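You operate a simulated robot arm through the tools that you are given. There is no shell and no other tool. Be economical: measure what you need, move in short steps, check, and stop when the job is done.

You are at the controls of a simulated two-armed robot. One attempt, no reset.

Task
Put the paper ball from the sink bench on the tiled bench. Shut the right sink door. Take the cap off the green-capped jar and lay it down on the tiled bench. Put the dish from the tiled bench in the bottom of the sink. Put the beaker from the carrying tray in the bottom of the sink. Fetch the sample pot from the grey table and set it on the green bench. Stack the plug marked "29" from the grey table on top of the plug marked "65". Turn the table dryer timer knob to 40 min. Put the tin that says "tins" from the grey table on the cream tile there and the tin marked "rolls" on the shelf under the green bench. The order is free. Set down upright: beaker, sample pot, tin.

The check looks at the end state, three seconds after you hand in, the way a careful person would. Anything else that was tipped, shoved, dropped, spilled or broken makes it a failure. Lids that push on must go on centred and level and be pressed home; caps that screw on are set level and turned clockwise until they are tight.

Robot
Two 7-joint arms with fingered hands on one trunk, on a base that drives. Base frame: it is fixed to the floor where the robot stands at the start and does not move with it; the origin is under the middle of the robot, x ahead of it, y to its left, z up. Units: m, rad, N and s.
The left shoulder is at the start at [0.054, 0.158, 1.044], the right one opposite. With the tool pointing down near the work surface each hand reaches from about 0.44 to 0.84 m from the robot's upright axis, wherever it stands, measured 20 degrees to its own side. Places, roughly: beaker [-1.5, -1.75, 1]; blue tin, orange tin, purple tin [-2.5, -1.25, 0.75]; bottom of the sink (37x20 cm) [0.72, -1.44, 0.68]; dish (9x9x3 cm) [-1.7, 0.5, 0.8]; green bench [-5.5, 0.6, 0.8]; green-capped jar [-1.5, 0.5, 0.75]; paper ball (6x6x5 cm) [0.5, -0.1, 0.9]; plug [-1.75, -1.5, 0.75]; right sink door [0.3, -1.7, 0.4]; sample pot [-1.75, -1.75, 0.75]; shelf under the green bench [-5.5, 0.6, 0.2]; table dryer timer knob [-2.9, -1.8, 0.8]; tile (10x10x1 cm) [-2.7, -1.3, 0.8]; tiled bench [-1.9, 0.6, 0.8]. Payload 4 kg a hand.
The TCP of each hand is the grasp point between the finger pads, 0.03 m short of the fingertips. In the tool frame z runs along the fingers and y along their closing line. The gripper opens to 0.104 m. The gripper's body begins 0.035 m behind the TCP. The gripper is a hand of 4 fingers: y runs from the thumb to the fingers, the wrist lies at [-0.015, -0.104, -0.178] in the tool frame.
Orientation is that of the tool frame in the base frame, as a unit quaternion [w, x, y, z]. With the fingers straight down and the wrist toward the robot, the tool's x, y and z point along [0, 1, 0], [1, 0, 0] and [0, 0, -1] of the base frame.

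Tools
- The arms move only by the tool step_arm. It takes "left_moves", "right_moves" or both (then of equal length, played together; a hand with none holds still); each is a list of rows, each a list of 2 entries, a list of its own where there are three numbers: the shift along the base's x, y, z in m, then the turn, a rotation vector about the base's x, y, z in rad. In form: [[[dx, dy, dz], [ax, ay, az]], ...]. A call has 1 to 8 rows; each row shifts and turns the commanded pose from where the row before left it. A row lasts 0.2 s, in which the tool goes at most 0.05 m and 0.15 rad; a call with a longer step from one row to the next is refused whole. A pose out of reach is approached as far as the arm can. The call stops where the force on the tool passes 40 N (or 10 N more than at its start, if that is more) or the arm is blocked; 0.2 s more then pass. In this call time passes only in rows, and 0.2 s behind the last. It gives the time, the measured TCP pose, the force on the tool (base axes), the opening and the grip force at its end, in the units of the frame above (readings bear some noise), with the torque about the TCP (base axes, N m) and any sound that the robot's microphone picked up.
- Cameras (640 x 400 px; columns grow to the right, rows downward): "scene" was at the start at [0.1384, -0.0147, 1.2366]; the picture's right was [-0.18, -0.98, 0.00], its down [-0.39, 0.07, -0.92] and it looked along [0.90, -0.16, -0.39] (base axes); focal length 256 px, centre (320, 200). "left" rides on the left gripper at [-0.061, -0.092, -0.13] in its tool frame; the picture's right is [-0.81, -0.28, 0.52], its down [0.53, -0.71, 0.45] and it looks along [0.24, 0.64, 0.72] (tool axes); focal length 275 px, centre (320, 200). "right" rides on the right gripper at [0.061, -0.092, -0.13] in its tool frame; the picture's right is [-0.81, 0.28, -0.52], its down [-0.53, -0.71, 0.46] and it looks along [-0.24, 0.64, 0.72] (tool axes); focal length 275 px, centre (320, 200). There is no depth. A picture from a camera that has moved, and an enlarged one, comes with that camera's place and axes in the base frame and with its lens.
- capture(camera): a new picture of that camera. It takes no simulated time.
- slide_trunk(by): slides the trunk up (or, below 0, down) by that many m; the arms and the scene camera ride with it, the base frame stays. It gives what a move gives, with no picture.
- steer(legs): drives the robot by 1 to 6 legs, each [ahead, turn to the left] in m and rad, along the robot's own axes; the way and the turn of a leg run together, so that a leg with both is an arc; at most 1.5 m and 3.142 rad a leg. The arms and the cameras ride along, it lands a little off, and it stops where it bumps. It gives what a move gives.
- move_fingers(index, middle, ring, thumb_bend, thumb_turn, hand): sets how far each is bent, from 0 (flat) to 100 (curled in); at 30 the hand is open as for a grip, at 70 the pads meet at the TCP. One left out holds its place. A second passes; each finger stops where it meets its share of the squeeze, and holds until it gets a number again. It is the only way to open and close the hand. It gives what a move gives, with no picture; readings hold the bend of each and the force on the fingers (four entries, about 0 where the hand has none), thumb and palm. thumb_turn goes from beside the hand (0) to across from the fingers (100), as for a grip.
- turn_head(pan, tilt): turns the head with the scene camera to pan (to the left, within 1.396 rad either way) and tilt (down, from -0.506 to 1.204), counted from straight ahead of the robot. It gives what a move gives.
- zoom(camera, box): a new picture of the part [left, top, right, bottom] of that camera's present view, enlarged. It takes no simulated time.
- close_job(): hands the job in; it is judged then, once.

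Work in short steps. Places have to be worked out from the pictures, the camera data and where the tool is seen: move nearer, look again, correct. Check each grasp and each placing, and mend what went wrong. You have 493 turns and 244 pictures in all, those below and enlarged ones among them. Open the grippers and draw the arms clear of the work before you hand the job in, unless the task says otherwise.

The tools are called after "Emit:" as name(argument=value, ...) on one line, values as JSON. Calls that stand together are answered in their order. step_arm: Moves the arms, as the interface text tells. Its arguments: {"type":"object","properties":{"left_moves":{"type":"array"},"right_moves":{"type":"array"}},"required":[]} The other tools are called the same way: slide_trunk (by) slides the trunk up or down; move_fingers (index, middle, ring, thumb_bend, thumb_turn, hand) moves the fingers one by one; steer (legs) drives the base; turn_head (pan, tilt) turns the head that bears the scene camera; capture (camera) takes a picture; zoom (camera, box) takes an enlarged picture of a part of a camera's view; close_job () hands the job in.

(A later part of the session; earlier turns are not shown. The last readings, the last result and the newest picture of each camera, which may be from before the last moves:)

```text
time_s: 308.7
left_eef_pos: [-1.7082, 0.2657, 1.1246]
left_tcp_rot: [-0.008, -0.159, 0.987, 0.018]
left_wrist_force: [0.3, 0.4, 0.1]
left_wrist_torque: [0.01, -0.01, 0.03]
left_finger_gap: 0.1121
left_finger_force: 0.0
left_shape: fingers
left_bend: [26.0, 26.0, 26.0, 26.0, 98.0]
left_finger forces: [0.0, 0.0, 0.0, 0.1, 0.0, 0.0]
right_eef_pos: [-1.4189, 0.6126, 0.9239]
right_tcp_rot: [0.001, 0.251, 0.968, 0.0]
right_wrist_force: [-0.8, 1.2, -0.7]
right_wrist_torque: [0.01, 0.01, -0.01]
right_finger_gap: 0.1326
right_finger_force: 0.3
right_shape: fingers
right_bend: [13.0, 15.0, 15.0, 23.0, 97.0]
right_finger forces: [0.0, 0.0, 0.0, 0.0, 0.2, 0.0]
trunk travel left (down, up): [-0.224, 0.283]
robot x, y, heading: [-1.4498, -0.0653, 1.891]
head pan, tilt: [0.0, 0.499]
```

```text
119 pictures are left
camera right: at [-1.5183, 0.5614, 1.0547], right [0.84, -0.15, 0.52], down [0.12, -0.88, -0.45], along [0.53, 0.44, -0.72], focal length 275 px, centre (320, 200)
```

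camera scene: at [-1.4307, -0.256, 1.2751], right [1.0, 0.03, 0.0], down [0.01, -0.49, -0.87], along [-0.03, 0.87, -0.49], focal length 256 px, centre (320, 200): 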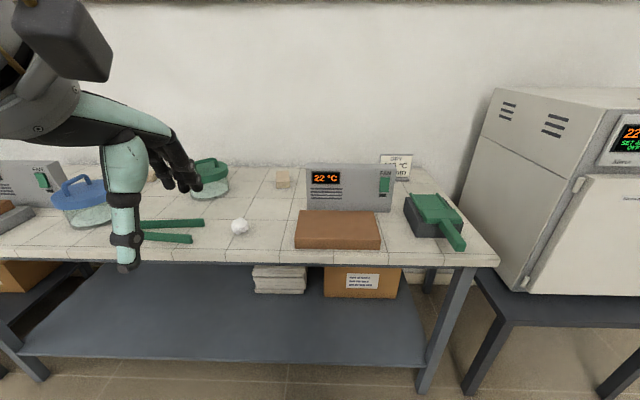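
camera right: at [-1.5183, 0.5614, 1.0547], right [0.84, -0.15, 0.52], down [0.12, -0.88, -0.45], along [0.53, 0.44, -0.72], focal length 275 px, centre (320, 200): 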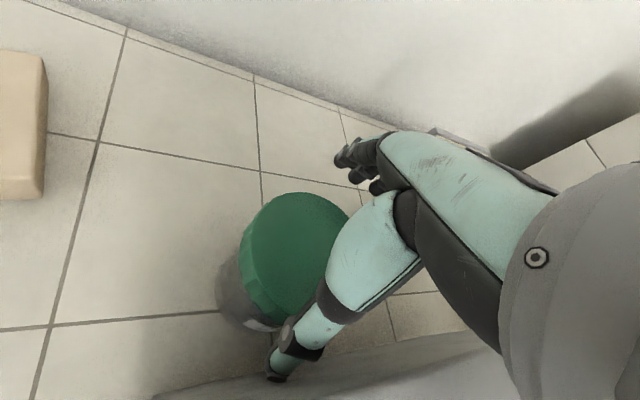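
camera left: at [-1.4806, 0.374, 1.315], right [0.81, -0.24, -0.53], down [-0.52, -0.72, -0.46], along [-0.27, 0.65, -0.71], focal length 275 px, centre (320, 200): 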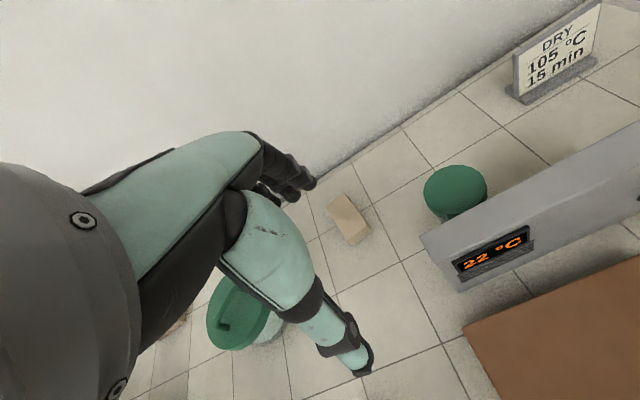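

The cap centre is about 8 mm left and 7 mm beyond the TCP. I shift by that (if reachable) and lower again with the trunk.

Emit:
step_arm(right_moves=[[[-0.004, 0.004, 0.0], [0, 0, 0]], [[-0.004, 0.004, 0.0], [0, 0, 0.05]]])

Emit:
slide_trunk(by=-0.035)

```text
time_s: 309.3
left_eef_pos: [-1.7089, 0.2675, 1.1241]
left_tcp_rot: [-0.009, -0.16, 0.987, 0.018]
left_wrist_force: [-0.3, 0.7, -0.1]
left_wrist_torque: [0.02, -0.01, 0.01]
left_finger_gap: 0.1124
left_finger_force: 0.0
left_shape: fingers
left_bend: [26.0, 26.0, 26.0, 26.0, 98.0]
left_finger forces: [0.0, 0.0, 0.0, 0.0, 0.0, 0.1]
right_eef_pos: [-1.4226, 0.6157, 0.9238]
right_tcp_rot: [0.002, 0.226, 0.974, 0.0]
right_wrist_force: [-0.3, -0.3, -0.8]
right_wrist_torque: [-0.02, -0.01, 0.01]
right_finger_gap: 0.133
right_finger_force: 0.1
right_shape: fingers
right_bend: [13.0, 15.0, 15.0, 22.0, 97.0]
right_finger forces: [0.1, 0.0, 0.0, 0.1, 0.1, 0.0]
right hand out of reach, approached as far as the arm can: row 1
trunk travel left (down, up): [-0.224, 0.283]
robot x, y, heading: [-1.4506, -0.061, 1.891]
head pan, tilt: [0.0, 0.499]
```

```text
time_s: 310.1
left_eef_pos: [-1.709, 0.2652, 1.0909]
left_tcp_rot: [-0.008, -0.16, 0.987, 0.018]
left_wrist_force: [-0.1, -0.3, -0.1]
left_wrist_torque: [0.01, 0.01, 0.02]
left_finger_gap: 0.1123
left_finger_force: 0.0
left_shape: fingers
left_bend: [26.0, 26.0, 26.0, 26.0, 98.0]
left_finger forces: [0.0, 0.0, 0.1, 0.0, 0.0, 0.0]
right_eef_pos: [-1.4231, 0.6155, 0.8904]
right_tcp_rot: [0.001, 0.227, 0.974, -0.001]
right_wrist_force: [-3.3, -1.3, 5.6]
right_wrist_torque: [-0.14, 0.09, -0.04]
right_finger_gap: 0.1352
right_finger_force: 3.0
right_shape: fingers
right_bend: [13.0, 15.0, 15.0, 22.0, 97.0]
right_finger forces: [0.0, 0.1, 0.1, 0.1, 7.0, 0.0]
trunk travel left (down, up): [-0.189, 0.318]
robot x, y, heading: [-1.4486, -0.0653, 1.887]
head pan, tilt: [0.0, 0.499]
```

Only the thumb touches lightly now. I look.

Emit:
capture(camera="right")

```text
118 pictures are left
camera right: at [-1.5197, 0.5597, 1.0204], right [0.85, -0.11, 0.52], down [0.16, -0.88, -0.46], along [0.5, 0.47, -0.72], focal length 275 px, centre (320, 200)
```

right: 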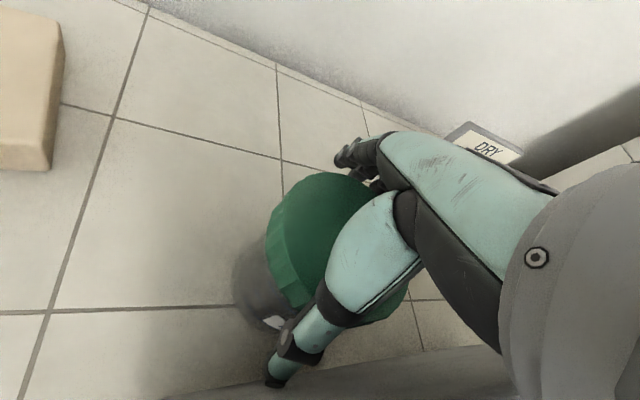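

The thumb brushes the box; I bend it a little inward, lower 1.5 cm, then close around the cap.

Emit:
move_fingers(hand="right", thumb_bend=27)

Emit:
slide_trunk(by=-0.014)

```text
time_s: 311.1
left_eef_pos: [-1.7095, 0.2662, 1.0898]
left_tcp_rot: [-0.008, -0.159, 0.987, 0.018]
left_wrist_force: [-1.1, -0.1, -0.3]
left_wrist_torque: [0.01, 0.01, 0.02]
left_finger_gap: 0.1123
left_finger_force: 0.1
left_shape: fingers
left_bend: [26.0, 26.0, 26.0, 26.0, 98.0]
left_finger forces: [0.0, 0.0, 0.1, 0.0, 0.0, 0.0]
right_eef_pos: [-1.4232, 0.6157, 0.8888]
right_tcp_rot: [0.001, 0.227, 0.974, 0.0]
right_wrist_force: [-2.6, -2.9, 6.0]
right_wrist_torque: [-0.1, 0.06, -0.02]
right_finger_gap: 0.1336
right_finger_force: 3.0
right_shape: fingers
right_bend: [13.0, 15.0, 15.0, 25.0, 97.0]
right_finger forces: [0.1, 0.0, 0.0, 0.0, 6.0, 0.0]
trunk travel left (down, up): [-0.189, 0.318]
robot x, y, heading: [-1.4491, -0.0625, 1.886]
head pan, tilt: [0.0, 0.499]
```

```text
time_s: 311.7
left_eef_pos: [-1.7083, 0.2629, 1.0768]
left_tcp_rot: [-0.008, -0.16, 0.987, 0.019]
left_wrist_force: [-0.7, 0.8, 0.6]
left_wrist_torque: [0.01, -0.01, -0.02]
left_finger_gap: 0.1122
left_finger_force: 0.1
left_shape: fingers
left_bend: [26.0, 26.0, 26.0, 26.0, 98.0]
left_finger forces: [0.0, 0.0, 0.1, 0.1, 0.0, 0.0]
right_eef_pos: [-1.4232, 0.615, 0.8794]
right_tcp_rot: [-0.001, 0.227, 0.974, 0.003]
right_wrist_force: [-2.1, -2.2, 27.4]
right_wrist_torque: [-0.89, 0.49, -0.05]
right_finger_gap: 0.1341
right_finger_force: 12.4
right_shape: fingers
right_bend: [13.0, 15.0, 15.0, 26.0, 97.0]
right_finger forces: [0.3, 0.1, 0.0, 0.1, 24.1, 0.0]
trunk travel left (down, up): [-0.175, 0.332]
robot x, y, heading: [-1.4526, -0.0614, 1.886]
head pan, tilt: [0.0, 0.499]
```

The thumb tip now rests on the jar's shoulder, so the height is right. I raise 5 mm and close on the cap.

Emit:
slide_trunk(by=0.008)

Emit:
move_fingers(hand="right", index=42, middle=45, ring=45, thumb_bend=42)

Emit:
capture(camera="right")

```text
time_s: 312.3
left_eef_pos: [-1.7095, 0.265, 1.0829]
left_tcp_rot: [-0.009, -0.16, 0.987, 0.019]
left_wrist_force: [0.5, -0.3, -0.5]
left_wrist_torque: [0.01, 0.0, -0.01]
left_finger_gap: 0.1122
left_finger_force: 0.0
left_shape: fingers
left_bend: [26.0, 26.0, 26.0, 26.0, 98.0]
left_finger forces: [0.0, 0.1, 0.1, 0.0, 0.0, 0.0]
right_eef_pos: [-1.422, 0.6146, 0.8823]
right_tcp_rot: [0.003, 0.227, 0.974, -0.001]
right_wrist_force: [-2.9, -3.4, 5.2]
right_wrist_torque: [-0.09, 0.01, -0.01]
right_finger_gap: 0.133
right_finger_force: 3.7
right_shape: fingers
right_bend: [13.0, 15.0, 15.0, 26.0, 97.0]
right_finger forces: [0.1, 0.1, 0.0, 0.1, 7.0, 0.1]
trunk travel left (down, up): [-0.183, 0.324]
robot x, y, heading: [-1.4522, -0.0665, 1.889]
head pan, tilt: [0.0, 0.499]
```

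```text
time_s: 313.3
left_eef_pos: [-1.7082, 0.2655, 1.0849]
left_tcp_rot: [-0.008, -0.16, 0.987, 0.018]
left_wrist_force: [-0.1, 0.0, 0.0]
left_wrist_torque: [0.01, -0.02, -0.01]
left_finger_gap: 0.1119
left_finger_force: 0.0
left_shape: fingers
left_bend: [26.0, 26.0, 26.0, 26.0, 98.0]
left_finger forces: [0.0, 0.0, 0.0, 0.0, 0.0, 0.0]
right_eef_pos: [-1.4232, 0.6169, 0.8839]
right_tcp_rot: [0.002, 0.227, 0.974, 0.0]
right_wrist_force: [0.3, -0.2, 8.6]
right_wrist_torque: [0.48, -0.26, 0.02]
right_finger_gap: 0.1183
right_finger_force: 28.4
right_shape: fingers
right_bend: [20.0, 41.0, 41.0, 37.0, 96.0]
right_finger forces: [19.4, 5.2, 4.6, 0.1, 27.9, 0.0]
trunk travel left (down, up): [-0.183, 0.324]
robot x, y, heading: [-1.4512, -0.0625, 1.887]
head pan, tilt: [0.0, 0.499]
```

```text
117 pictures are left
camera right: at [-1.5193, 0.56, 1.0141], right [0.85, -0.11, 0.52], down [0.16, -0.88, -0.45], along [0.51, 0.47, -0.72], focal length 275 px, centre (320, 200)
```

right: 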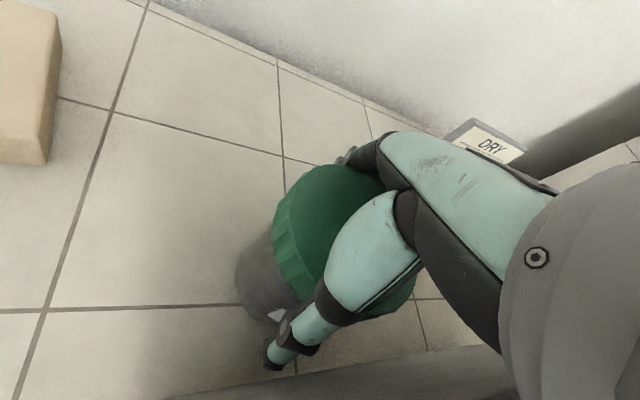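

Good four-point grip on the cap. I twist counter-clockwise by 0.8 rad and watch torque.

Emit:
step_arm(right_moves=[[[0, 0, 0], [0, 0, 0.1]], [[0, 0, 0], [0, 0, 0.1]], [[0, 0, 0], [0, 0, 0.1]], [[0, 0, 0], [0, 0, 0.1]], [[0, 0, 0], [0, 0, 0.1]], [[0, 0, 0], [0, 0, 0.1]], [[0, 0, 0], [0, 0, 0.1]], [[0, 0, 0], [0, 0, 0.1]]])

Emit:
capture(camera="right")

```text
time_s: 315.1
left_eef_pos: [-1.7089, 0.2651, 1.0831]
left_tcp_rot: [-0.009, -0.16, 0.987, 0.019]
left_wrist_force: [-0.6, -0.2, 0.0]
left_wrist_torque: [0.01, -0.02, 0.01]
left_finger_gap: 0.1122
left_finger_force: 0.0
left_shape: fingers
left_bend: [26.0, 26.0, 26.0, 26.0, 98.0]
left_finger forces: [0.0, 0.1, 0.0, 0.0, 0.0, 0.0]
right_eef_pos: [-1.4231, 0.6147, 0.8836]
right_tcp_rot: [0.002, -0.171, 0.985, 0.001]
right_wrist_force: [0.8, -0.4, 11.3]
right_wrist_torque: [0.33, 0.09, -0.06]
right_finger_gap: 0.1174
right_finger_force: 28.1
right_shape: fingers
right_bend: [20.0, 42.0, 42.0, 37.0, 96.0]
right_finger forces: [18.3, 4.6, 4.2, 0.0, 28.6, 0.0]
trunk travel left (down, up): [-0.183, 0.324]
robot x, y, heading: [-1.449, -0.0667, 1.888]
head pan, tilt: [0.0, 0.499]
```

```text
116 pictures are left
camera right: at [-1.4511, 0.5076, 1.0145], right [0.67, 0.53, 0.52], down [0.74, -0.49, -0.46], along [0.01, 0.69, -0.72], focal length 275 px, centre (320, 200)
```

right: 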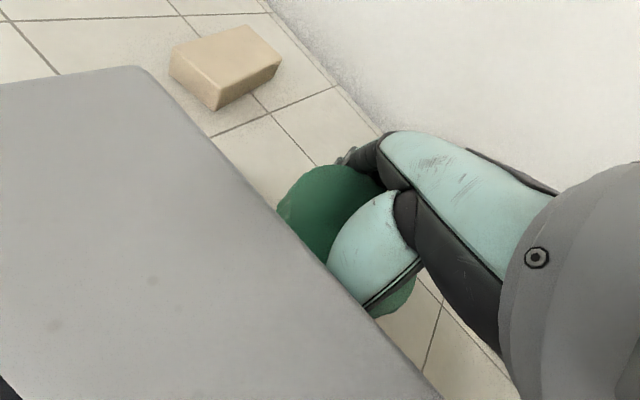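

Torque stays low and the upward force rose slightly, as if the cap climbs its thread. I continue 0.45 rad further, then I'll regrip.

Emit:
step_arm(right_moves=[[[0, 0, 0.001], [0, 0, 0.1]], [[0, 0, 0], [0, 0, 0.1]], [[0, 0, 0.001], [0, 0, 0.1]], [[0, 0, 0], [0, 0, 0.1]], [[0, 0, 0], [0, 0, 0.05]]])

```text
time_s: 316.3
left_eef_pos: [-1.7073, 0.2657, 1.0827]
left_tcp_rot: [-0.009, -0.16, 0.987, 0.017]
left_wrist_force: [0.8, 0.5, 1.1]
left_wrist_torque: [0.0, -0.04, -0.02]
left_finger_gap: 0.1121
left_finger_force: 0.0
left_shape: fingers
left_bend: [26.0, 26.0, 26.0, 26.0, 98.0]
left_finger forces: [0.0, 0.0, 0.0, 0.1, 0.0, 0.1]
right_eef_pos: [-1.4216, 0.6162, 0.8856]
right_tcp_rot: [0.001, -0.386, 0.922, 0.0]
right_wrist_force: [1.2, 2.4, 6.6]
right_wrist_torque: [0.14, 0.15, -0.12]
right_finger_gap: 0.1167
right_finger_force: 26.6
right_shape: fingers
right_bend: [20.0, 42.0, 42.0, 37.0, 96.0]
right_finger forces: [17.2, 4.6, 4.4, 0.1, 26.3, 0.0]
trunk travel left (down, up): [-0.183, 0.324]
robot x, y, heading: [-1.4547, -0.0637, 1.885]
head pan, tilt: [0.0, 0.499]
```

Turned 1.25 rad so far. I test with a small lift to see whether cap or whole jar comes up.

Emit:
step_arm(right_moves=[[[0, 0, 0.005], [0, 0, 0]], [[0, 0, 0.005], [0, 0, 0]]])

Emit:
turn_head(pan=-0.3, tilt=0.55)

Emit:
capture(camera="scene")

```text
time_s: 316.9
left_eef_pos: [-1.709, 0.2667, 1.0829]
left_tcp_rot: [-0.009, -0.16, 0.987, 0.018]
left_wrist_force: [0.2, 0.3, -0.2]
left_wrist_torque: [0.01, -0.03, -0.04]
left_finger_gap: 0.1121
left_finger_force: 0.1
left_shape: fingers
left_bend: [26.0, 26.0, 26.0, 26.0, 98.0]
left_finger forces: [0.0, 0.1, 0.0, 0.1, 0.0, 0.0]
right_eef_pos: [-1.4213, 0.6165, 0.892]
right_tcp_rot: [0.001, -0.386, 0.923, -0.001]
right_wrist_force: [-0.7, -0.3, -3.7]
right_wrist_torque: [0.0, 0.04, 0.01]
right_finger_gap: 0.1162
right_finger_force: 24.1
right_shape: fingers
right_bend: [21.0, 42.0, 42.0, 37.0, 96.0]
right_finger forces: [15.3, 3.5, 3.7, 0.0, 25.0, 0.1]
trunk travel left (down, up): [-0.183, 0.324]
robot x, y, heading: [-1.4494, -0.0629, 1.891]
head pan, tilt: [0.0, 0.499]
```

```text
time_s: 317.7
left_eef_pos: [-1.7093, 0.2668, 1.082]
left_tcp_rot: [-0.008, -0.16, 0.987, 0.017]
left_wrist_force: [0.3, -0.2, -0.4]
left_wrist_torque: [0.02, 0.01, 0.01]
left_finger_gap: 0.1124
left_finger_force: 0.0
left_shape: fingers
left_bend: [26.0, 26.0, 26.0, 26.0, 98.0]
left_finger forces: [0.1, 0.1, 0.0, 0.0, 0.0, 0.0]
right_eef_pos: [-1.4214, 0.618, 0.894]
right_tcp_rot: [0.001, -0.386, 0.922, -0.001]
right_wrist_force: [0.2, 0.5, -3.7]
right_wrist_torque: [0.01, 0.01, -0.01]
right_finger_gap: 0.1164
right_finger_force: 23.7
right_shape: fingers
right_bend: [21.0, 42.0, 42.0, 37.0, 96.0]
right_finger forces: [15.3, 3.5, 3.8, 0.1, 25.0, 0.1]
trunk travel left (down, up): [-0.183, 0.324]
robot x, y, heading: [-1.4496, -0.0645, 1.889]
head pan, tilt: [-0.3, 0.55]
```

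```text
115 pictures are left
camera scene: at [-1.4661, 0.0709, 1.1554], right [1.0, 0.02, 0.0], down [0.01, -0.53, -0.85], along [-0.01, 0.85, -0.53], focal length 256 px, centre (320, 200)
```

scene: 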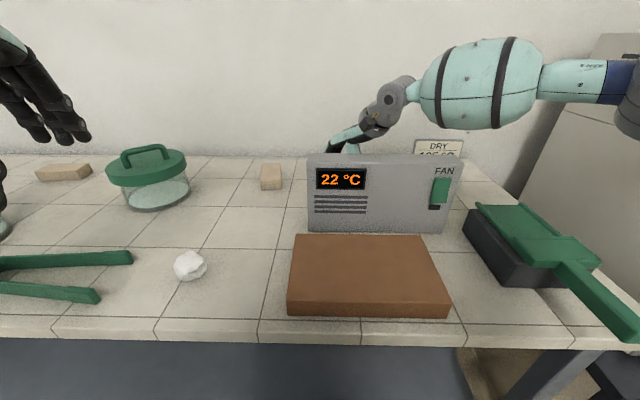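

The ~3.7 N load suggests the whole jar came along (it turned with the cap). I set it down again, release, and will regrip and twist while pressing down to hold the jar by base friction.

Emit:
slide_trunk(by=-0.012)

Emit:
move_fingers(hand="right", index=13, middle=15, ring=15, thumb_bend=25)

Emit:
slide_trunk(by=0.055)

Emit:
capture(camera="right")

```text
time_s: 318.3
left_eef_pos: [-1.7094, 0.2662, 1.0722]
left_tcp_rot: [-0.008, -0.16, 0.987, 0.018]
left_wrist_force: [0.0, 0.3, 0.3]
left_wrist_torque: [0.0, -0.05, 0.05]
left_finger_gap: 0.1122
left_finger_force: 0.0
left_shape: fingers
left_bend: [26.0, 26.0, 26.0, 26.0, 98.0]
left_finger forces: [0.0, 0.0, 0.0, 0.0, 0.0, 0.0]
right_eef_pos: [-1.4227, 0.6171, 0.8855]
right_tcp_rot: [0.0, -0.385, 0.923, 0.003]
right_wrist_force: [1.5, -0.1, 11.2]
right_wrist_torque: [0.11, 0.18, -0.02]
right_finger_gap: 0.1172
right_finger_force: 27.2
right_shape: fingers
right_bend: [21.0, 43.0, 43.0, 37.0, 96.0]
right_finger forces: [17.7, 4.2, 4.1, 0.1, 28.2, 0.0]
trunk travel left (down, up): [-0.171, 0.336]
robot x, y, heading: [-1.4496, -0.0605, 1.887]
head pan, tilt: [-0.3, 0.55]
```

```text
time_s: 319.3
left_eef_pos: [-1.7097, 0.2666, 1.0715]
left_tcp_rot: [-0.008, -0.16, 0.987, 0.017]
left_wrist_force: [-0.5, 0.1, -1.2]
left_wrist_torque: [-0.04, 0.02, -0.04]
left_finger_gap: 0.1124
left_finger_force: 0.1
left_shape: fingers
left_bend: [26.0, 26.0, 26.0, 26.0, 98.0]
left_finger forces: [0.0, 0.0, 0.0, 0.1, 0.0, 0.0]
right_eef_pos: [-1.4221, 0.6169, 0.8828]
right_tcp_rot: [0.001, -0.387, 0.922, 0.0]
right_wrist_force: [2.0, -1.9, 5.6]
right_wrist_torque: [-0.04, -0.08, -0.04]
right_finger_gap: 0.1329
right_finger_force: 2.4
right_shape: fingers
right_bend: [13.0, 15.0, 15.0, 25.0, 97.0]
right_finger forces: [0.0, 0.0, 0.0, 0.0, 5.1, 0.0]
trunk travel left (down, up): [-0.171, 0.336]
robot x, y, heading: [-1.4464, -0.0602, 1.884]
head pan, tilt: [-0.3, 0.55]
```

```text
time_s: 320.2
left_eef_pos: [-1.7086, 0.2662, 1.1271]
left_tcp_rot: [-0.008, -0.16, 0.987, 0.018]
left_wrist_force: [-0.4, 0.1, 0.1]
left_wrist_torque: [-0.01, 0.03, 0.0]
left_finger_gap: 0.1121
left_finger_force: 0.0
left_shape: fingers
left_bend: [26.0, 26.0, 26.0, 26.0, 98.0]
left_finger forces: [0.0, 0.0, 0.0, 0.0, 0.0, 0.2]
right_eef_pos: [-1.4216, 0.617, 0.9365]
right_tcp_rot: [0.0, -0.386, 0.923, 0.0]
right_wrist_force: [0.3, 0.0, 0.4]
right_wrist_torque: [0.01, -0.04, -0.01]
right_finger_gap: 0.1314
right_finger_force: 0.0
right_shape: fingers
right_bend: [13.0, 15.0, 15.0, 25.0, 97.0]
right_finger forces: [0.0, 0.0, 0.1, 0.0, 0.1, 0.0]
trunk travel left (down, up): [-0.226, 0.281]
robot x, y, heading: [-1.4515, -0.0654, 1.884]
head pan, tilt: [-0.3, 0.55]
```

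```text
114 pictures are left
camera right: at [-1.401, 0.5085, 1.0672], right [0.37, 0.77, 0.52], down [0.88, -0.12, -0.45], along [-0.29, 0.63, -0.72], focal length 275 px, centre (320, 200)
```

right: 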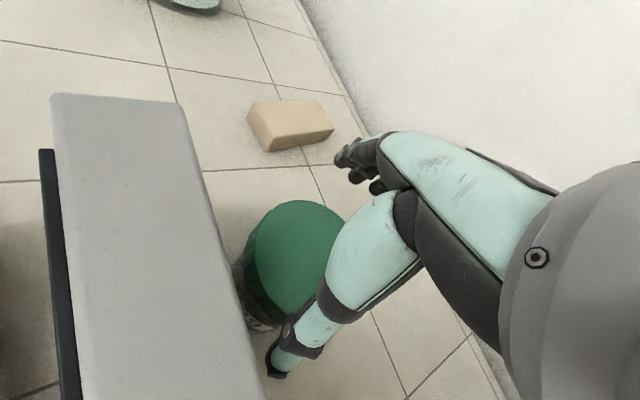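

The label moved with the hand, confirming the jar turned along – and my fingertips were bearing on the jar's shoulder. I rotate back, and regrip higher, on the cap only.

Emit:
move_fingers(hand="right", thumb_bend=32, index=30, middle=30, ring=30)

Emit:
step_arm(right_moves=[[[0, 0, 0.005], [0, 0, -0.145]], [[0, 0, 0], [0, 0, -0.145]], [[0, 0, 0], [0, 0, -0.145]], [[0, 0, 0], [0, 0, -0.145]], [[0, 0, 0], [0, 0, -0.145]], [[0, 0, 0], [0, 0, -0.145]], [[0, 0, 0], [0, 0, -0.145]], [[0, 0, 0], [0, 0, -0.145]]])

Emit:
move_fingers(hand="right", index=13, middle=15, ring=15, thumb_bend=24)

Emit:
slide_trunk(by=-0.045)

Emit:
capture(camera="right")

```text
time_s: 321.2
left_eef_pos: [-1.7082, 0.2672, 1.1263]
left_tcp_rot: [-0.009, -0.16, 0.987, 0.018]
left_wrist_force: [-0.3, -0.4, -0.4]
left_wrist_torque: [-0.01, 0.0, -0.02]
left_finger_gap: 0.1125
left_finger_force: 0.1
left_shape: fingers
left_bend: [26.0, 26.0, 26.0, 26.0, 98.0]
left_finger forces: [0.0, 0.0, 0.0, 0.0, 0.0, 0.1]
right_eef_pos: [-1.4216, 0.6161, 0.9372]
right_tcp_rot: [0.0, -0.386, 0.922, 0.0]
right_wrist_force: [-0.3, 0.4, 0.3]
right_wrist_torque: [-0.02, -0.02, -0.01]
right_finger_gap: 0.1012
right_finger_force: 0.1
right_shape: fingers
right_bend: [30.0, 30.0, 30.0, 32.0, 97.0]
right_finger forces: [0.0, 0.1, 0.0, 0.1, 0.0, 0.1]
trunk travel left (down, up): [-0.226, 0.281]
robot x, y, heading: [-1.4528, -0.0598, 1.892]
head pan, tilt: [-0.3, 0.55]
```

```text
time_s: 323.0
left_eef_pos: [-1.7097, 0.2671, 1.1255]
left_tcp_rot: [-0.007, -0.16, 0.987, 0.017]
left_wrist_force: [0.4, -0.1, -0.1]
left_wrist_torque: [0.01, 0.02, 0.02]
left_finger_gap: 0.1121
left_finger_force: 0.1
left_shape: fingers
left_bend: [26.0, 26.0, 26.0, 26.0, 98.0]
left_finger forces: [0.1, 0.0, 0.0, 0.1, 0.0, 0.1]
right_eef_pos: [-1.4215, 0.6162, 0.9422]
right_tcp_rot: [0.0, 0.184, 0.983, -0.001]
right_wrist_force: [1.0, 0.3, 0.2]
right_wrist_torque: [0.01, -0.01, 0.01]
right_finger_gap: 0.101
right_finger_force: 0.1
right_shape: fingers
right_bend: [30.0, 30.0, 30.0, 32.0, 97.0]
right_finger forces: [0.0, 0.0, 0.1, 0.0, 0.0, 0.0]
trunk travel left (down, up): [-0.226, 0.281]
robot x, y, heading: [-1.4499, -0.0627, 1.888]
head pan, tilt: [-0.3, 0.55]
```

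```text
time_s: 324.0
left_eef_pos: [-1.7089, 0.2668, 1.1273]
left_tcp_rot: [-0.008, -0.16, 0.987, 0.018]
left_wrist_force: [-0.6, -0.4, 0.3]
left_wrist_torque: [-0.02, 0.01, 0.03]
left_finger_gap: 0.1121
left_finger_force: 0.2
left_shape: fingers
left_bend: [26.0, 26.0, 26.0, 26.0, 98.0]
left_finger forces: [0.0, 0.1, 0.0, 0.1, 0.0, 0.1]
right_eef_pos: [-1.421, 0.6166, 0.9421]
right_tcp_rot: [0.003, 0.183, 0.983, 0.0]
right_wrist_force: [1.1, 0.1, -0.1]
right_wrist_torque: [0.03, 0.03, 0.0]
right_finger_gap: 0.1315
right_finger_force: 0.0
right_shape: fingers
right_bend: [13.0, 15.0, 15.0, 24.0, 97.0]
right_finger forces: [0.0, 0.0, 0.0, 0.1, 0.1, 0.0]
trunk travel left (down, up): [-0.226, 0.281]
robot x, y, heading: [-1.447, -0.0651, 1.889]
head pan, tilt: [-0.3, 0.55]
```

```text
time_s: 324.9
left_eef_pos: [-1.7104, 0.2662, 1.0805]
left_tcp_rot: [-0.008, -0.16, 0.987, 0.018]
left_wrist_force: [0.7, -0.4, 1.2]
left_wrist_torque: [0.0, 0.0, 0.0]
left_finger_gap: 0.1122
left_finger_force: 0.1
left_shape: fingers
left_bend: [26.0, 26.0, 26.0, 26.0, 98.0]
left_finger forces: [0.0, 0.0, 0.1, 0.0, 0.0, 0.1]
right_eef_pos: [-1.4222, 0.6168, 0.8963]
right_tcp_rot: [0.002, 0.183, 0.983, 0.0]
right_wrist_force: [-0.3, 0.1, 0.7]
right_wrist_torque: [-0.05, 0.01, -0.03]
right_finger_gap: 0.1316
right_finger_force: 0.0
right_shape: fingers
right_bend: [13.0, 15.0, 15.0, 24.0, 97.0]
right_finger forces: [0.1, 0.0, 0.0, 0.1, 0.0, 0.0]
trunk travel left (down, up): [-0.181, 0.326]
robot x, y, heading: [-1.4503, -0.0664, 1.888]
head pan, tilt: [-0.3, 0.55]
```

```text
113 pictures are left
camera right: at [-1.5132, 0.5524, 1.0279], right [0.85, -0.03, 0.52], down [0.24, -0.86, -0.45], along [0.46, 0.51, -0.72], focal length 275 px, centre (320, 200)
```

right: 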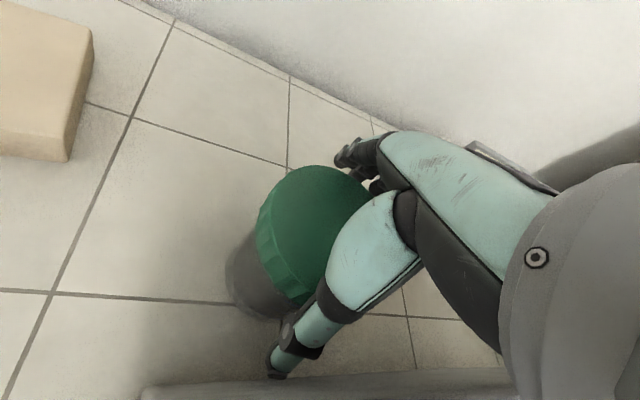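

Now at TCP 0.896, fingers clear. I close on the cap, press down slightly and twist.

Emit:
move_fingers(hand="right", index=42, middle=48, ring=48, thumb_bend=42)

Emit:
step_arm(right_moves=[[[0, 0, -0.003], [0, 0, 0]], [[0, 0, 0], [0, 0, 0.1]], [[0, 0, 0], [0, 0, 0.1]], [[0, 0, 0], [0, 0, 0.1]]])

Emit:
capture(camera="right")

```text
time_s: 325.9
left_eef_pos: [-1.7085, 0.2656, 1.0803]
left_tcp_rot: [-0.009, -0.16, 0.987, 0.018]
left_wrist_force: [0.4, -0.5, -0.2]
left_wrist_torque: [-0.01, -0.01, 0.0]
left_finger_gap: 0.1123
left_finger_force: 0.0
left_shape: fingers
left_bend: [26.0, 26.0, 26.0, 26.0, 98.0]
left_finger forces: [0.0, 0.1, 0.0, 0.0, 0.0, 0.0]
right_eef_pos: [-1.4219, 0.6156, 0.8983]
right_tcp_rot: [0.001, 0.183, 0.983, 0.001]
right_wrist_force: [1.3, 3.2, 7.3]
right_wrist_torque: [0.57, -0.22, 0.01]
right_finger_gap: 0.1052
right_finger_force: 18.2
right_shape: fingers
right_bend: [27.0, 43.0, 47.0, 34.0, 97.0]
right_finger forces: [16.7, 3.8, 0.7, 0.0, 15.8, 0.0]
trunk travel left (down, up): [-0.181, 0.326]
robot x, y, heading: [-1.4472, -0.0671, 1.893]
head pan, tilt: [-0.3, 0.55]
```

```text
time_s: 326.9
left_eef_pos: [-1.7071, 0.2646, 1.0818]
left_tcp_rot: [-0.008, -0.16, 0.987, 0.019]
left_wrist_force: [-0.4, 0.4, -0.6]
left_wrist_torque: [-0.03, 0.01, 0.0]
left_finger_gap: 0.1125
left_finger_force: 0.0
left_shape: fingers
left_bend: [26.0, 26.0, 26.0, 26.0, 98.0]
left_finger forces: [0.0, 0.0, 0.1, 0.0, 0.0, 0.0]
right_eef_pos: [-1.4221, 0.616, 0.8973]
right_tcp_rot: [0.0, 0.033, 0.999, 0.001]
right_wrist_force: [1.6, 5.5, 21.0]
right_wrist_torque: [0.36, 0.04, -0.11]
right_finger_gap: 0.1058
right_finger_force: 20.8
right_shape: fingers
right_bend: [27.0, 44.0, 47.0, 35.0, 96.0]
right_finger forces: [21.1, 4.1, 0.5, 0.0, 16.5, 0.0]
trunk travel left (down, up): [-0.181, 0.326]
robot x, y, heading: [-1.4524, -0.0666, 1.887]
head pan, tilt: [-0.3, 0.55]
```

```text
112 pictures are left
camera right: at [-1.4902, 0.527, 1.0271], right [0.83, 0.22, 0.52], down [0.48, -0.75, -0.46], along [0.29, 0.63, -0.72], focal length 275 px, centre (320, 200)
```

right: 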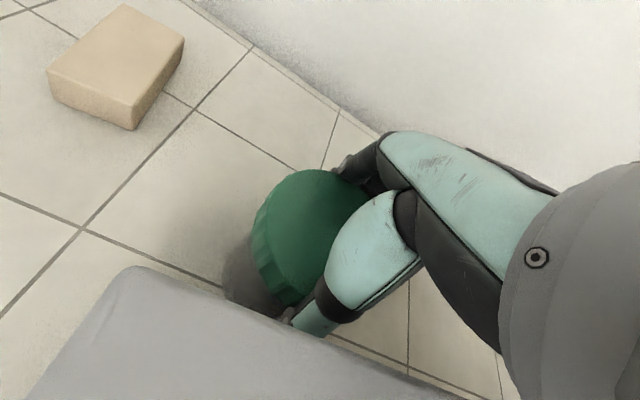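

I continue the twist through to the inner limit, then test by lifting a little.

Emit:
step_arm(right_moves=[[[0, 0, 0], [0, 0, 0.12]], [[0, 0, 0], [0, 0, 0.12]], [[0, 0, 0], [0, 0, 0.12]], [[0, 0, 0], [0, 0, 0.12]], [[0, 0, 0], [0, 0, 0.12]], [[0, 0, 0], [0, 0, 0.12]], [[0, 0, 0], [0, 0, 0.1]]])

Emit:
step_arm(right_moves=[[[0, 0, 0.005], [0, 0, 0]], [[0, 0, 0.005], [0, 0, 0]], [[0, 0, 0.005], [0, 0, 0]]])

Emit:
capture(camera="right")

```text
time_s: 328.5
left_eef_pos: [-1.7079, 0.2647, 1.0815]
left_tcp_rot: [-0.008, -0.16, 0.987, 0.019]
left_wrist_force: [0.1, 0.4, 0.1]
left_wrist_torque: [0.02, 0.02, -0.04]
left_finger_gap: 0.1124
left_finger_force: 0.1
left_shape: fingers
left_bend: [26.0, 26.0, 26.0, 26.0, 98.0]
left_finger forces: [0.0, 0.0, 0.1, 0.0, 0.0, 0.1]
right_eef_pos: [-1.4229, 0.6151, 0.8968]
right_tcp_rot: [0.0, -0.368, 0.93, 0.002]
right_wrist_force: [1.6, 2.2, 21.4]
right_wrist_torque: [0.27, 0.05, -0.36]
right_finger_gap: 0.106
right_finger_force: 22.0
right_shape: fingers
right_bend: [27.0, 45.0, 48.0, 35.0, 95.0]
right_finger forces: [19.0, 7.8, 0.0, 0.0, 17.1, 0.0]
trunk travel left (down, up): [-0.181, 0.326]
robot x, y, heading: [-1.4518, -0.0645, 1.883]
head pan, tilt: [-0.3, 0.55]
```

```text
time_s: 329.3
left_eef_pos: [-1.7092, 0.2657, 1.0805]
left_tcp_rot: [-0.008, -0.161, 0.987, 0.018]
left_wrist_force: [1.0, -0.3, -0.7]
left_wrist_torque: [0.02, 0.02, 0.03]
left_finger_gap: 0.1122
left_finger_force: 0.1
left_shape: fingers
left_bend: [26.0, 26.0, 26.0, 26.0, 98.0]
left_finger forces: [0.1, 0.0, 0.1, 0.0, 0.0, 0.1]
right_eef_pos: [-1.4202, 0.616, 0.9067]
right_tcp_rot: [0.002, -0.367, 0.93, -0.003]
right_wrist_force: [0.6, -0.3, -2.9]
right_wrist_torque: [-0.02, -0.01, -0.04]
right_finger_gap: 0.1048
right_finger_force: 18.8
right_shape: fingers
right_bend: [28.0, 45.0, 48.0, 34.0, 96.0]
right_finger forces: [15.1, 5.2, 0.6, 0.0, 16.3, 0.0]
trunk travel left (down, up): [-0.181, 0.326]
robot x, y, heading: [-1.4516, -0.0676, 1.883]
head pan, tilt: [-0.3, 0.55]
```

```text
111 pictures are left
camera right: at [-1.4047, 0.5077, 1.0369], right [0.4, 0.76, 0.52], down [0.88, -0.16, -0.45], along [-0.26, 0.63, -0.73], focal length 275 px, centre (320, 200)
```

right: 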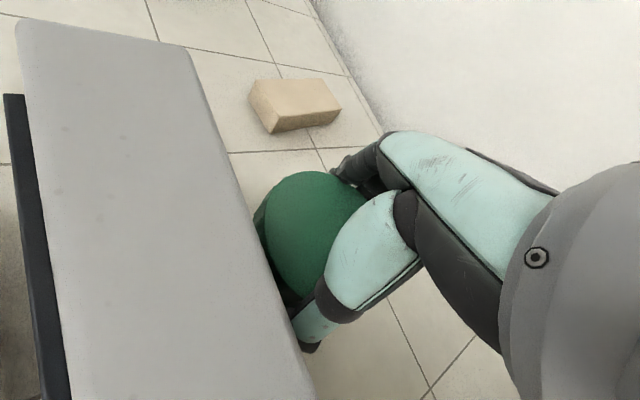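

Still ~3 N on the hand. I lift 12 cm to see over the box whether the jar follows.

Emit:
slide_trunk(by=0.12)

Emit:
zoom(camera="scene", box=[260, 100, 460, 250])

```text
time_s: 330.8
left_eef_pos: [-1.7093, 0.2668, 1.2004]
left_tcp_rot: [-0.009, -0.159, 0.987, 0.018]
left_wrist_force: [-0.7, 0.3, -0.3]
left_wrist_torque: [-0.02, -0.03, 0.02]
left_finger_gap: 0.1124
left_finger_force: 0.0
left_shape: fingers
left_bend: [26.0, 26.0, 26.0, 26.0, 98.0]
left_finger forces: [0.0, 0.0, 0.0, 0.1, 0.0, 0.0]
right_eef_pos: [-1.4211, 0.6176, 1.0268]
right_tcp_rot: [0.001, -0.367, 0.93, 0.0]
right_wrist_force: [-0.1, 0.0, -2.9]
right_wrist_torque: [0.01, -0.04, -0.02]
right_finger_gap: 0.1046
right_finger_force: 18.6
right_shape: fingers
right_bend: [28.0, 45.0, 48.0, 34.0, 96.0]
right_finger forces: [14.9, 5.1, 0.7, 0.0, 16.5, 0.0]
trunk travel left (down, up): [-0.301, 0.206]
robot x, y, heading: [-1.4513, -0.0671, 1.889]
head pan, tilt: [-0.3, 0.55]
```

```text
2.67 times, centred on (360, 175) of scene
camera zoom: at [-1.4666, 0.0725, 1.2725], right [1.0, 0.02, 0.0], down [0.01, -0.53, -0.85], along [-0.01, 0.85, -0.53], focal length 682 px, centre (213, 267)
```

zoom: 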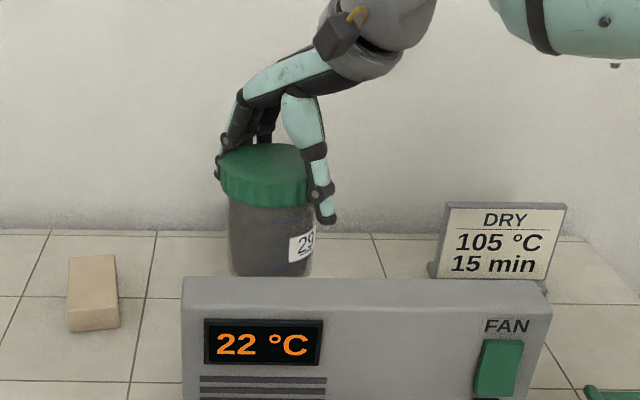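

Comparing label angles (≈-0.6…-0.8 rad before and -0.70 now), the jar did NOT turn in the second stroke, so the cap is unscrewing. I set the jar back down and run another press-twist stroke.

Emit:
slide_trunk(by=-0.12)

Emit:
step_arm(right_moves=[[[0, 0, -0.005], [0, 0, 0]], [[0, 0, -0.006], [0, 0, 0]]])

Emit:
move_fingers(hand="right", index=13, middle=15, ring=15, thumb_bend=24)

Emit:
slide_trunk(by=0.045)

Emit:
capture(camera="right")

```text
time_s: 332.3
left_eef_pos: [-1.709, 0.2669, 1.0809]
left_tcp_rot: [-0.008, -0.16, 0.987, 0.018]
left_wrist_force: [0.2, -0.3, -1.5]
left_wrist_torque: [-0.01, 0.02, -0.02]
left_finger_gap: 0.1124
left_finger_force: 0.0
left_shape: fingers
left_bend: [26.0, 26.0, 26.0, 26.0, 98.0]
left_finger forces: [0.0, 0.0, 0.1, 0.0, 0.1, 0.0]
right_eef_pos: [-1.4219, 0.6177, 0.9085]
right_tcp_rot: [0.001, -0.367, 0.93, 0.001]
right_wrist_force: [0.2, -0.3, -3.5]
right_wrist_torque: [-0.01, -0.02, 0.0]
right_finger_gap: 0.1045
right_finger_force: 19.1
right_shape: fingers
right_bend: [28.0, 45.0, 48.0, 34.0, 96.0]
right_finger forces: [14.9, 5.0, 0.7, 0.0, 16.3, 0.0]
trunk travel left (down, up): [-0.181, 0.326]
robot x, y, heading: [-1.4458, -0.0622, 1.887]
head pan, tilt: [-0.3, 0.55]
```

```text
time_s: 332.9
left_eef_pos: [-1.7094, 0.2647, 1.0814]
left_tcp_rot: [-0.008, -0.161, 0.987, 0.018]
left_wrist_force: [0.0, 0.0, -0.6]
left_wrist_torque: [-0.01, -0.02, 0.0]
left_finger_gap: 0.1125
left_finger_force: 0.1
left_shape: fingers
left_bend: [26.0, 26.0, 26.0, 26.0, 98.0]
left_finger forces: [0.0, 0.0, 0.0, 0.0, 0.0, 0.1]
right_eef_pos: [-1.4205, 0.6167, 0.8999]
right_tcp_rot: [0.0, -0.367, 0.93, 0.002]
right_wrist_force: [2.2, 0.1, 3.7]
right_wrist_torque: [0.16, 0.13, -0.04]
right_finger_gap: 0.1047
right_finger_force: 18.4
right_shape: fingers
right_bend: [28.0, 45.0, 48.0, 34.0, 96.0]
right_finger forces: [15.4, 4.6, 0.6, 0.1, 16.8, 0.0]
trunk travel left (down, up): [-0.181, 0.326]
robot x, y, heading: [-1.4509, -0.0635, 1.892]
head pan, tilt: [-0.3, 0.55]
```

```text
time_s: 333.9
left_eef_pos: [-1.7088, 0.2657, 1.0818]
left_tcp_rot: [-0.008, -0.16, 0.987, 0.018]
left_wrist_force: [-0.5, 0.1, 1.0]
left_wrist_torque: [-0.01, 0.01, 0.0]
left_finger_gap: 0.1123
left_finger_force: 0.2
left_shape: fingers
left_bend: [26.0, 26.0, 26.0, 26.0, 98.0]
left_finger forces: [0.0, 0.1, 0.0, 0.0, 0.0, 0.0]
right_eef_pos: [-1.4205, 0.6167, 0.8973]
right_tcp_rot: [0.0, -0.368, 0.93, 0.0]
right_wrist_force: [0.1, -1.1, 1.0]
right_wrist_torque: [-0.04, -0.05, -0.03]
right_finger_gap: 0.1327
right_finger_force: 0.4
right_shape: fingers
right_bend: [13.0, 15.0, 15.0, 23.0, 97.0]
right_finger forces: [0.0, 0.1, 0.0, 0.0, 1.1, 0.1]
trunk travel left (down, up): [-0.181, 0.326]
robot x, y, heading: [-1.4514, -0.0668, 1.891]
head pan, tilt: [-0.3, 0.55]
```

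```text
time_s: 334.8
left_eef_pos: [-1.7098, 0.2672, 1.1257]
left_tcp_rot: [-0.008, -0.16, 0.987, 0.018]
left_wrist_force: [-0.8, 0.0, -0.4]
left_wrist_torque: [0.02, 0.01, 0.01]
left_finger_gap: 0.1121
left_finger_force: 0.1
left_shape: fingers
left_bend: [26.0, 26.0, 26.0, 26.0, 98.0]
left_finger forces: [0.1, 0.0, 0.0, 0.0, 0.0, 0.0]
right_eef_pos: [-1.4207, 0.6183, 0.9424]
right_tcp_rot: [0.002, -0.367, 0.93, 0.001]
right_wrist_force: [-0.7, -0.2, 0.4]
right_wrist_torque: [0.0, 0.02, -0.01]
right_finger_gap: 0.1321
right_finger_force: 0.0
right_shape: fingers
right_bend: [13.0, 15.0, 15.0, 24.0, 97.0]
right_finger forces: [0.0, 0.0, 0.0, 0.1, 0.1, 0.0]
trunk travel left (down, up): [-0.226, 0.281]
robot x, y, heading: [-1.4503, -0.0653, 1.884]
head pan, tilt: [-0.3, 0.55]
```

```text
109 pictures are left
camera right: at [-1.4045, 0.5075, 1.0724], right [0.4, 0.75, 0.52], down [0.88, -0.16, -0.45], along [-0.26, 0.64, -0.73], focal length 275 px, centre (320, 200)
```

right: 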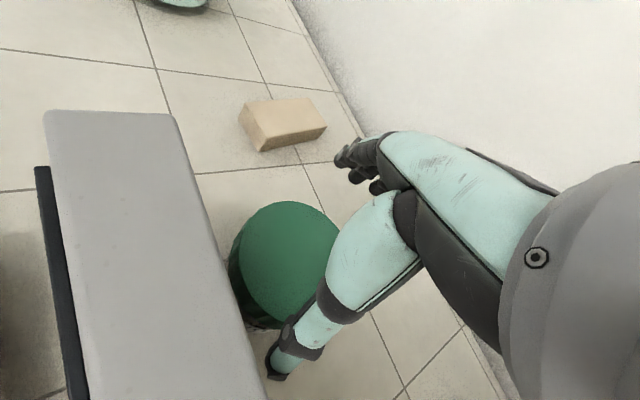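

The cap looks higher than before – it is coming up the thread. I run a full release–rotate back–regrip–twist cycle.

Emit:
move_fingers(hand="right", index=30, middle=30, ring=30, thumb_bend=32)

Emit:
step_arm(right_moves=[[[0, 0, 0.005], [0, 0, -0.145]], [[0, 0, 0], [0, 0, -0.145]], [[0, 0, 0], [0, 0, -0.145]], [[0, 0, 0], [0, 0, -0.145]], [[0, 0, 0], [0, 0, -0.145]], [[0, 0, 0], [0, 0, -0.145]], [[0, 0, 0], [0, 0, -0.145]], [[0, 0, 0], [0, 0, -0.14]]])

Emit:
move_fingers(hand="right", index=13, middle=15, ring=15, thumb_bend=24)

Emit:
slide_trunk(by=-0.046)

Emit:
move_fingers(hand="right", index=42, middle=50, ring=52, thumb_bend=44)

Emit:
step_arm(right_moves=[[[0, 0, -0.003], [0, 0, 0]], [[0, 0, 0], [0, 0, 0.12]], [[0, 0, 0], [0, 0, 0.12]], [[0, 0, 0], [0, 0, 0.12]], [[0, 0, 0], [0, 0, 0.12]], [[0, 0, 0], [0, 0, 0.12]], [[0, 0, 0], [0, 0, 0.12]], [[0, 0, 0], [0, 0, 0.12]]])

Emit:
step_arm(right_moves=[[[0, 0, 0], [0, 0, 0.12]], [[0, 0, 0], [0, 0, 0.12]], [[0, 0, 0], [0, 0, 0.06]]])

```text
time_s: 335.8
left_eef_pos: [-1.7086, 0.2674, 1.1252]
left_tcp_rot: [-0.009, -0.16, 0.987, 0.018]
left_wrist_force: [-0.3, -0.3, 0.3]
left_wrist_torque: [0.04, -0.01, -0.01]
left_finger_gap: 0.1122
left_finger_force: 0.1
left_shape: fingers
left_bend: [26.0, 26.0, 26.0, 26.0, 98.0]
left_finger forces: [0.1, 0.1, 0.0, 0.0, 0.0, 0.0]
right_eef_pos: [-1.4214, 0.6159, 0.9422]
right_tcp_rot: [0.001, -0.368, 0.93, 0.001]
right_wrist_force: [-0.9, 0.9, 0.2]
right_wrist_torque: [0.01, -0.01, -0.02]
right_finger_gap: 0.1013
right_finger_force: 0.0
right_shape: fingers
right_bend: [30.0, 30.0, 30.0, 32.0, 97.0]
right_finger forces: [0.0, 0.0, 0.0, 0.0, 0.0, 0.0]
trunk travel left (down, up): [-0.226, 0.281]
robot x, y, heading: [-1.4503, -0.0643, 1.889]
head pan, tilt: [-0.3, 0.55]
```

```text
time_s: 337.6
left_eef_pos: [-1.7077, 0.2656, 1.1259]
left_tcp_rot: [-0.008, -0.16, 0.987, 0.017]
left_wrist_force: [-0.1, -0.2, -1.0]
left_wrist_torque: [0.01, -0.01, -0.01]
left_finger_gap: 0.1124
left_finger_force: 0.1
left_shape: fingers
left_bend: [26.0, 26.0, 26.0, 26.0, 98.0]
left_finger forces: [0.1, 0.0, 0.0, 0.0, 0.0, 0.0]
right_eef_pos: [-1.4207, 0.6171, 0.9461]
right_tcp_rot: [0.002, 0.201, 0.979, -0.001]
right_wrist_force: [0.3, 0.2, 0.1]
right_wrist_torque: [0.0, 0.0, 0.01]
right_finger_gap: 0.1011
right_finger_force: 0.0
right_shape: fingers
right_bend: [30.0, 30.0, 30.0, 32.0, 97.0]
right_finger forces: [0.1, 0.0, 0.0, 0.0, 0.0, 0.0]
trunk travel left (down, up): [-0.226, 0.281]
robot x, y, heading: [-1.4518, -0.0656, 1.888]
head pan, tilt: [-0.3, 0.55]
```

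```text
time_s: 338.6
left_eef_pos: [-1.7093, 0.2658, 1.1267]
left_tcp_rot: [-0.009, -0.16, 0.987, 0.018]
left_wrist_force: [0.1, 0.4, -0.3]
left_wrist_torque: [-0.05, -0.02, 0.01]
left_finger_gap: 0.1122
left_finger_force: 0.0
left_shape: fingers
left_bend: [26.0, 26.0, 26.0, 26.0, 98.0]
left_finger forces: [0.0, 0.0, 0.0, 0.0, 0.0, 0.1]
right_eef_pos: [-1.4208, 0.6162, 0.9482]
right_tcp_rot: [0.001, 0.201, 0.98, 0.0]
right_wrist_force: [-0.3, -0.6, 0.2]
right_wrist_torque: [-0.01, 0.0, 0.0]
right_finger_gap: 0.1316
right_finger_force: 0.1
right_shape: fingers
right_bend: [13.0, 15.0, 15.0, 24.0, 97.0]
right_finger forces: [0.0, 0.0, 0.1, 0.0, 0.0, 0.0]
trunk travel left (down, up): [-0.226, 0.281]
robot x, y, heading: [-1.4525, -0.0645, 1.888]
head pan, tilt: [-0.3, 0.55]
```

```text
time_s: 339.5
left_eef_pos: [-1.7092, 0.2664, 1.0807]
left_tcp_rot: [-0.008, -0.16, 0.987, 0.017]
left_wrist_force: [-0.7, -0.1, -0.1]
left_wrist_torque: [0.02, 0.01, 0.02]
left_finger_gap: 0.1123
left_finger_force: 0.1
left_shape: fingers
left_bend: [26.0, 26.0, 26.0, 26.0, 98.0]
left_finger forces: [0.1, 0.1, 0.0, 0.0, 0.1, 0.1]
right_eef_pos: [-1.421, 0.6163, 0.9021]
right_tcp_rot: [0.0, 0.199, 0.98, 0.0]
right_wrist_force: [-0.3, -1.0, 0.6]
right_wrist_torque: [-0.01, 0.01, 0.01]
right_finger_gap: 0.1331
right_finger_force: 0.5
right_shape: fingers
right_bend: [13.0, 15.0, 15.0, 23.0, 97.0]
right_finger forces: [0.1, 0.0, 0.1, 0.0, 1.5, 0.1]
trunk travel left (down, up): [-0.18, 0.327]
robot x, y, heading: [-1.4487, -0.0636, 1.888]
head pan, tilt: [-0.3, 0.55]
```

```text
time_s: 340.5
left_eef_pos: [-1.7085, 0.2673, 1.0811]
left_tcp_rot: [-0.008, -0.16, 0.987, 0.019]
left_wrist_force: [0.4, 0.4, 0.1]
left_wrist_torque: [0.02, 0.0, -0.02]
left_finger_gap: 0.1121
left_finger_force: 0.1
left_shape: fingers
left_bend: [26.0, 26.0, 26.0, 26.0, 98.0]
left_finger forces: [0.0, 0.0, 0.1, 0.0, 0.1, 0.0]
right_eef_pos: [-1.4205, 0.6171, 0.9025]
right_tcp_rot: [0.001, 0.2, 0.98, 0.0]
right_wrist_force: [1.7, 4.6, 8.3]
right_wrist_torque: [0.5, -0.15, -0.05]
right_finger_gap: 0.1012
right_finger_force: 20.2
right_shape: fingers
right_bend: [29.0, 45.0, 48.0, 36.0, 96.0]
right_finger forces: [15.4, 4.4, 2.4, 0.1, 17.4, 0.1]
trunk travel left (down, up): [-0.18, 0.327]
robot x, y, heading: [-1.4499, -0.0644, 1.889]
head pan, tilt: [-0.3, 0.55]
```

```text
time_s: 342.3
left_eef_pos: [-1.7083, 0.2648, 1.0809]
left_tcp_rot: [-0.008, -0.16, 0.987, 0.018]
left_wrist_force: [-0.8, 0.2, 0.7]
left_wrist_torque: [-0.02, 0.03, 0.01]
left_finger_gap: 0.1123
left_finger_force: 0.0
left_shape: fingers
left_bend: [26.0, 26.0, 26.0, 26.0, 98.0]
left_finger forces: [0.0, 0.0, 0.1, 0.1, 0.1, 0.1]
right_eef_pos: [-1.4227, 0.6162, 0.9004]
right_tcp_rot: [0.0, -0.218, 0.976, 0.003]
right_wrist_force: [-1.1, 8.7, 21.9]
right_wrist_torque: [0.33, 0.28, -0.12]
right_finger_gap: 0.1022
right_finger_force: 22.3
right_shape: fingers
right_bend: [28.0, 45.0, 49.0, 36.0, 96.0]
right_finger forces: [19.7, 5.1, 3.0, 0.0, 17.1, 0.0]
trunk travel left (down, up): [-0.18, 0.327]
robot x, y, heading: [-1.4469, -0.0665, 1.888]
head pan, tilt: [-0.3, 0.55]
```

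```text
time_s: 343.1
left_eef_pos: [-1.7083, 0.265, 1.0807]
left_tcp_rot: [-0.009, -0.16, 0.987, 0.018]
left_wrist_force: [0.3, -0.2, -0.3]
left_wrist_torque: [-0.01, -0.01, -0.03]
left_finger_gap: 0.1122
left_finger_force: 0.0
left_shape: fingers
left_bend: [26.0, 26.0, 26.0, 26.0, 98.0]
left_finger forces: [0.0, 0.0, 0.0, 0.0, 0.0, 0.0]
right_eef_pos: [-1.4229, 0.6153, 0.9004]
right_tcp_rot: [0.001, -0.362, 0.932, 0.003]
right_wrist_force: [-3.0, 8.4, 23.1]
right_wrist_torque: [0.28, 0.32, -0.14]
right_finger_gap: 0.1019
right_finger_force: 23.1
right_shape: fingers
right_bend: [28.0, 45.0, 49.0, 36.0, 96.0]
right_finger forces: [19.8, 6.3, 2.6, 0.1, 17.4, 0.1]
trunk travel left (down, up): [-0.18, 0.327]
robot x, y, heading: [-1.4516, -0.0659, 1.888]
head pan, tilt: [-0.3, 0.55]
```

Stroke done. I test-lift 2.5 cm and read the load.

Emit:
slide_trunk(by=0.03)

```text
time_s: 343.8
left_eef_pos: [-1.7093, 0.2663, 1.1093]
left_tcp_rot: [-0.008, -0.16, 0.987, 0.019]
left_wrist_force: [-0.9, -0.2, -0.7]
left_wrist_torque: [-0.02, 0.0, -0.04]
left_finger_gap: 0.1122
left_finger_force: 0.1
left_shape: fingers
left_bend: [26.0, 26.0, 26.0, 26.0, 98.0]
left_finger forces: [0.0, 0.0, 0.0, 0.0, 0.1, 0.0]
right_eef_pos: [-1.4208, 0.6166, 0.9257]
right_tcp_rot: [0.002, -0.361, 0.933, -0.002]
right_wrist_force: [-0.1, 0.6, -2.4]
right_wrist_torque: [0.0, 0.01, 0.02]
right_finger_gap: 0.1008
right_finger_force: 20.3
right_shape: fingers
right_bend: [30.0, 46.0, 50.0, 35.0, 96.0]
right_finger forces: [12.4, 6.8, 2.6, 0.1, 18.7, 0.1]
trunk travel left (down, up): [-0.21, 0.297]
robot x, y, heading: [-1.4487, -0.0653, 1.89]
head pan, tilt: [-0.3, 0.55]
```

Still loaded; I raise it to view the cap's progress on the thread.

Emit:
slide_trunk(by=0.1)

Emit:
zoom(camera="scene", box=[300, 110, 400, 185])

```text
time_s: 345.1
left_eef_pos: [-1.7091, 0.2678, 1.2094]
left_tcp_rot: [-0.009, -0.161, 0.987, 0.018]
left_wrist_force: [0.5, 0.2, 0.1]
left_wrist_torque: [0.03, -0.06, -0.04]
left_finger_gap: 0.1123
left_finger_force: 0.0
left_shape: fingers
left_bend: [26.0, 26.0, 26.0, 26.0, 98.0]
left_finger forces: [0.0, 0.1, 0.0, 0.0, 0.0, 0.1]
right_eef_pos: [-1.4212, 0.617, 1.0269]
right_tcp_rot: [0.001, -0.362, 0.932, -0.001]
right_wrist_force: [0.2, 0.4, -4.1]
right_wrist_torque: [-0.02, 0.03, -0.02]
right_finger_gap: 0.1006
right_finger_force: 19.9
right_shape: fingers
right_bend: [30.0, 46.0, 50.0, 35.0, 96.0]
right_finger forces: [12.4, 6.8, 2.8, 0.1, 18.7, 0.0]
trunk travel left (down, up): [-0.31, 0.197]
robot x, y, heading: [-1.4476, -0.0641, 1.889]
head pan, tilt: [-0.3, 0.55]
```

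```text
5.33 times, centred on (350, 148) of scene
camera zoom: at [-1.4667, 0.0727, 1.2814], right [1.0, 0.02, 0.0], down [0.01, -0.53, -0.85], along [-0.01, 0.85, -0.53], focal length 1365 px, centre (160, 480)
```

zoom: 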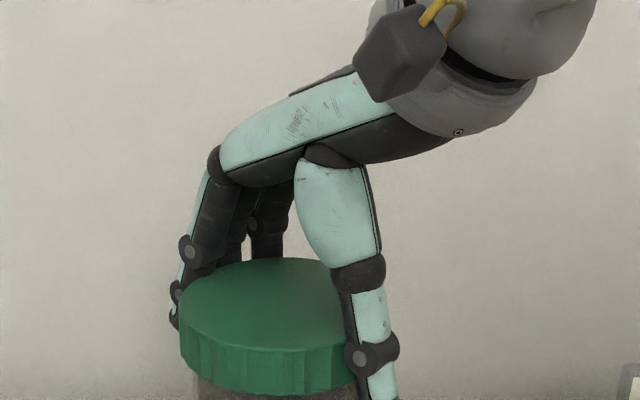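

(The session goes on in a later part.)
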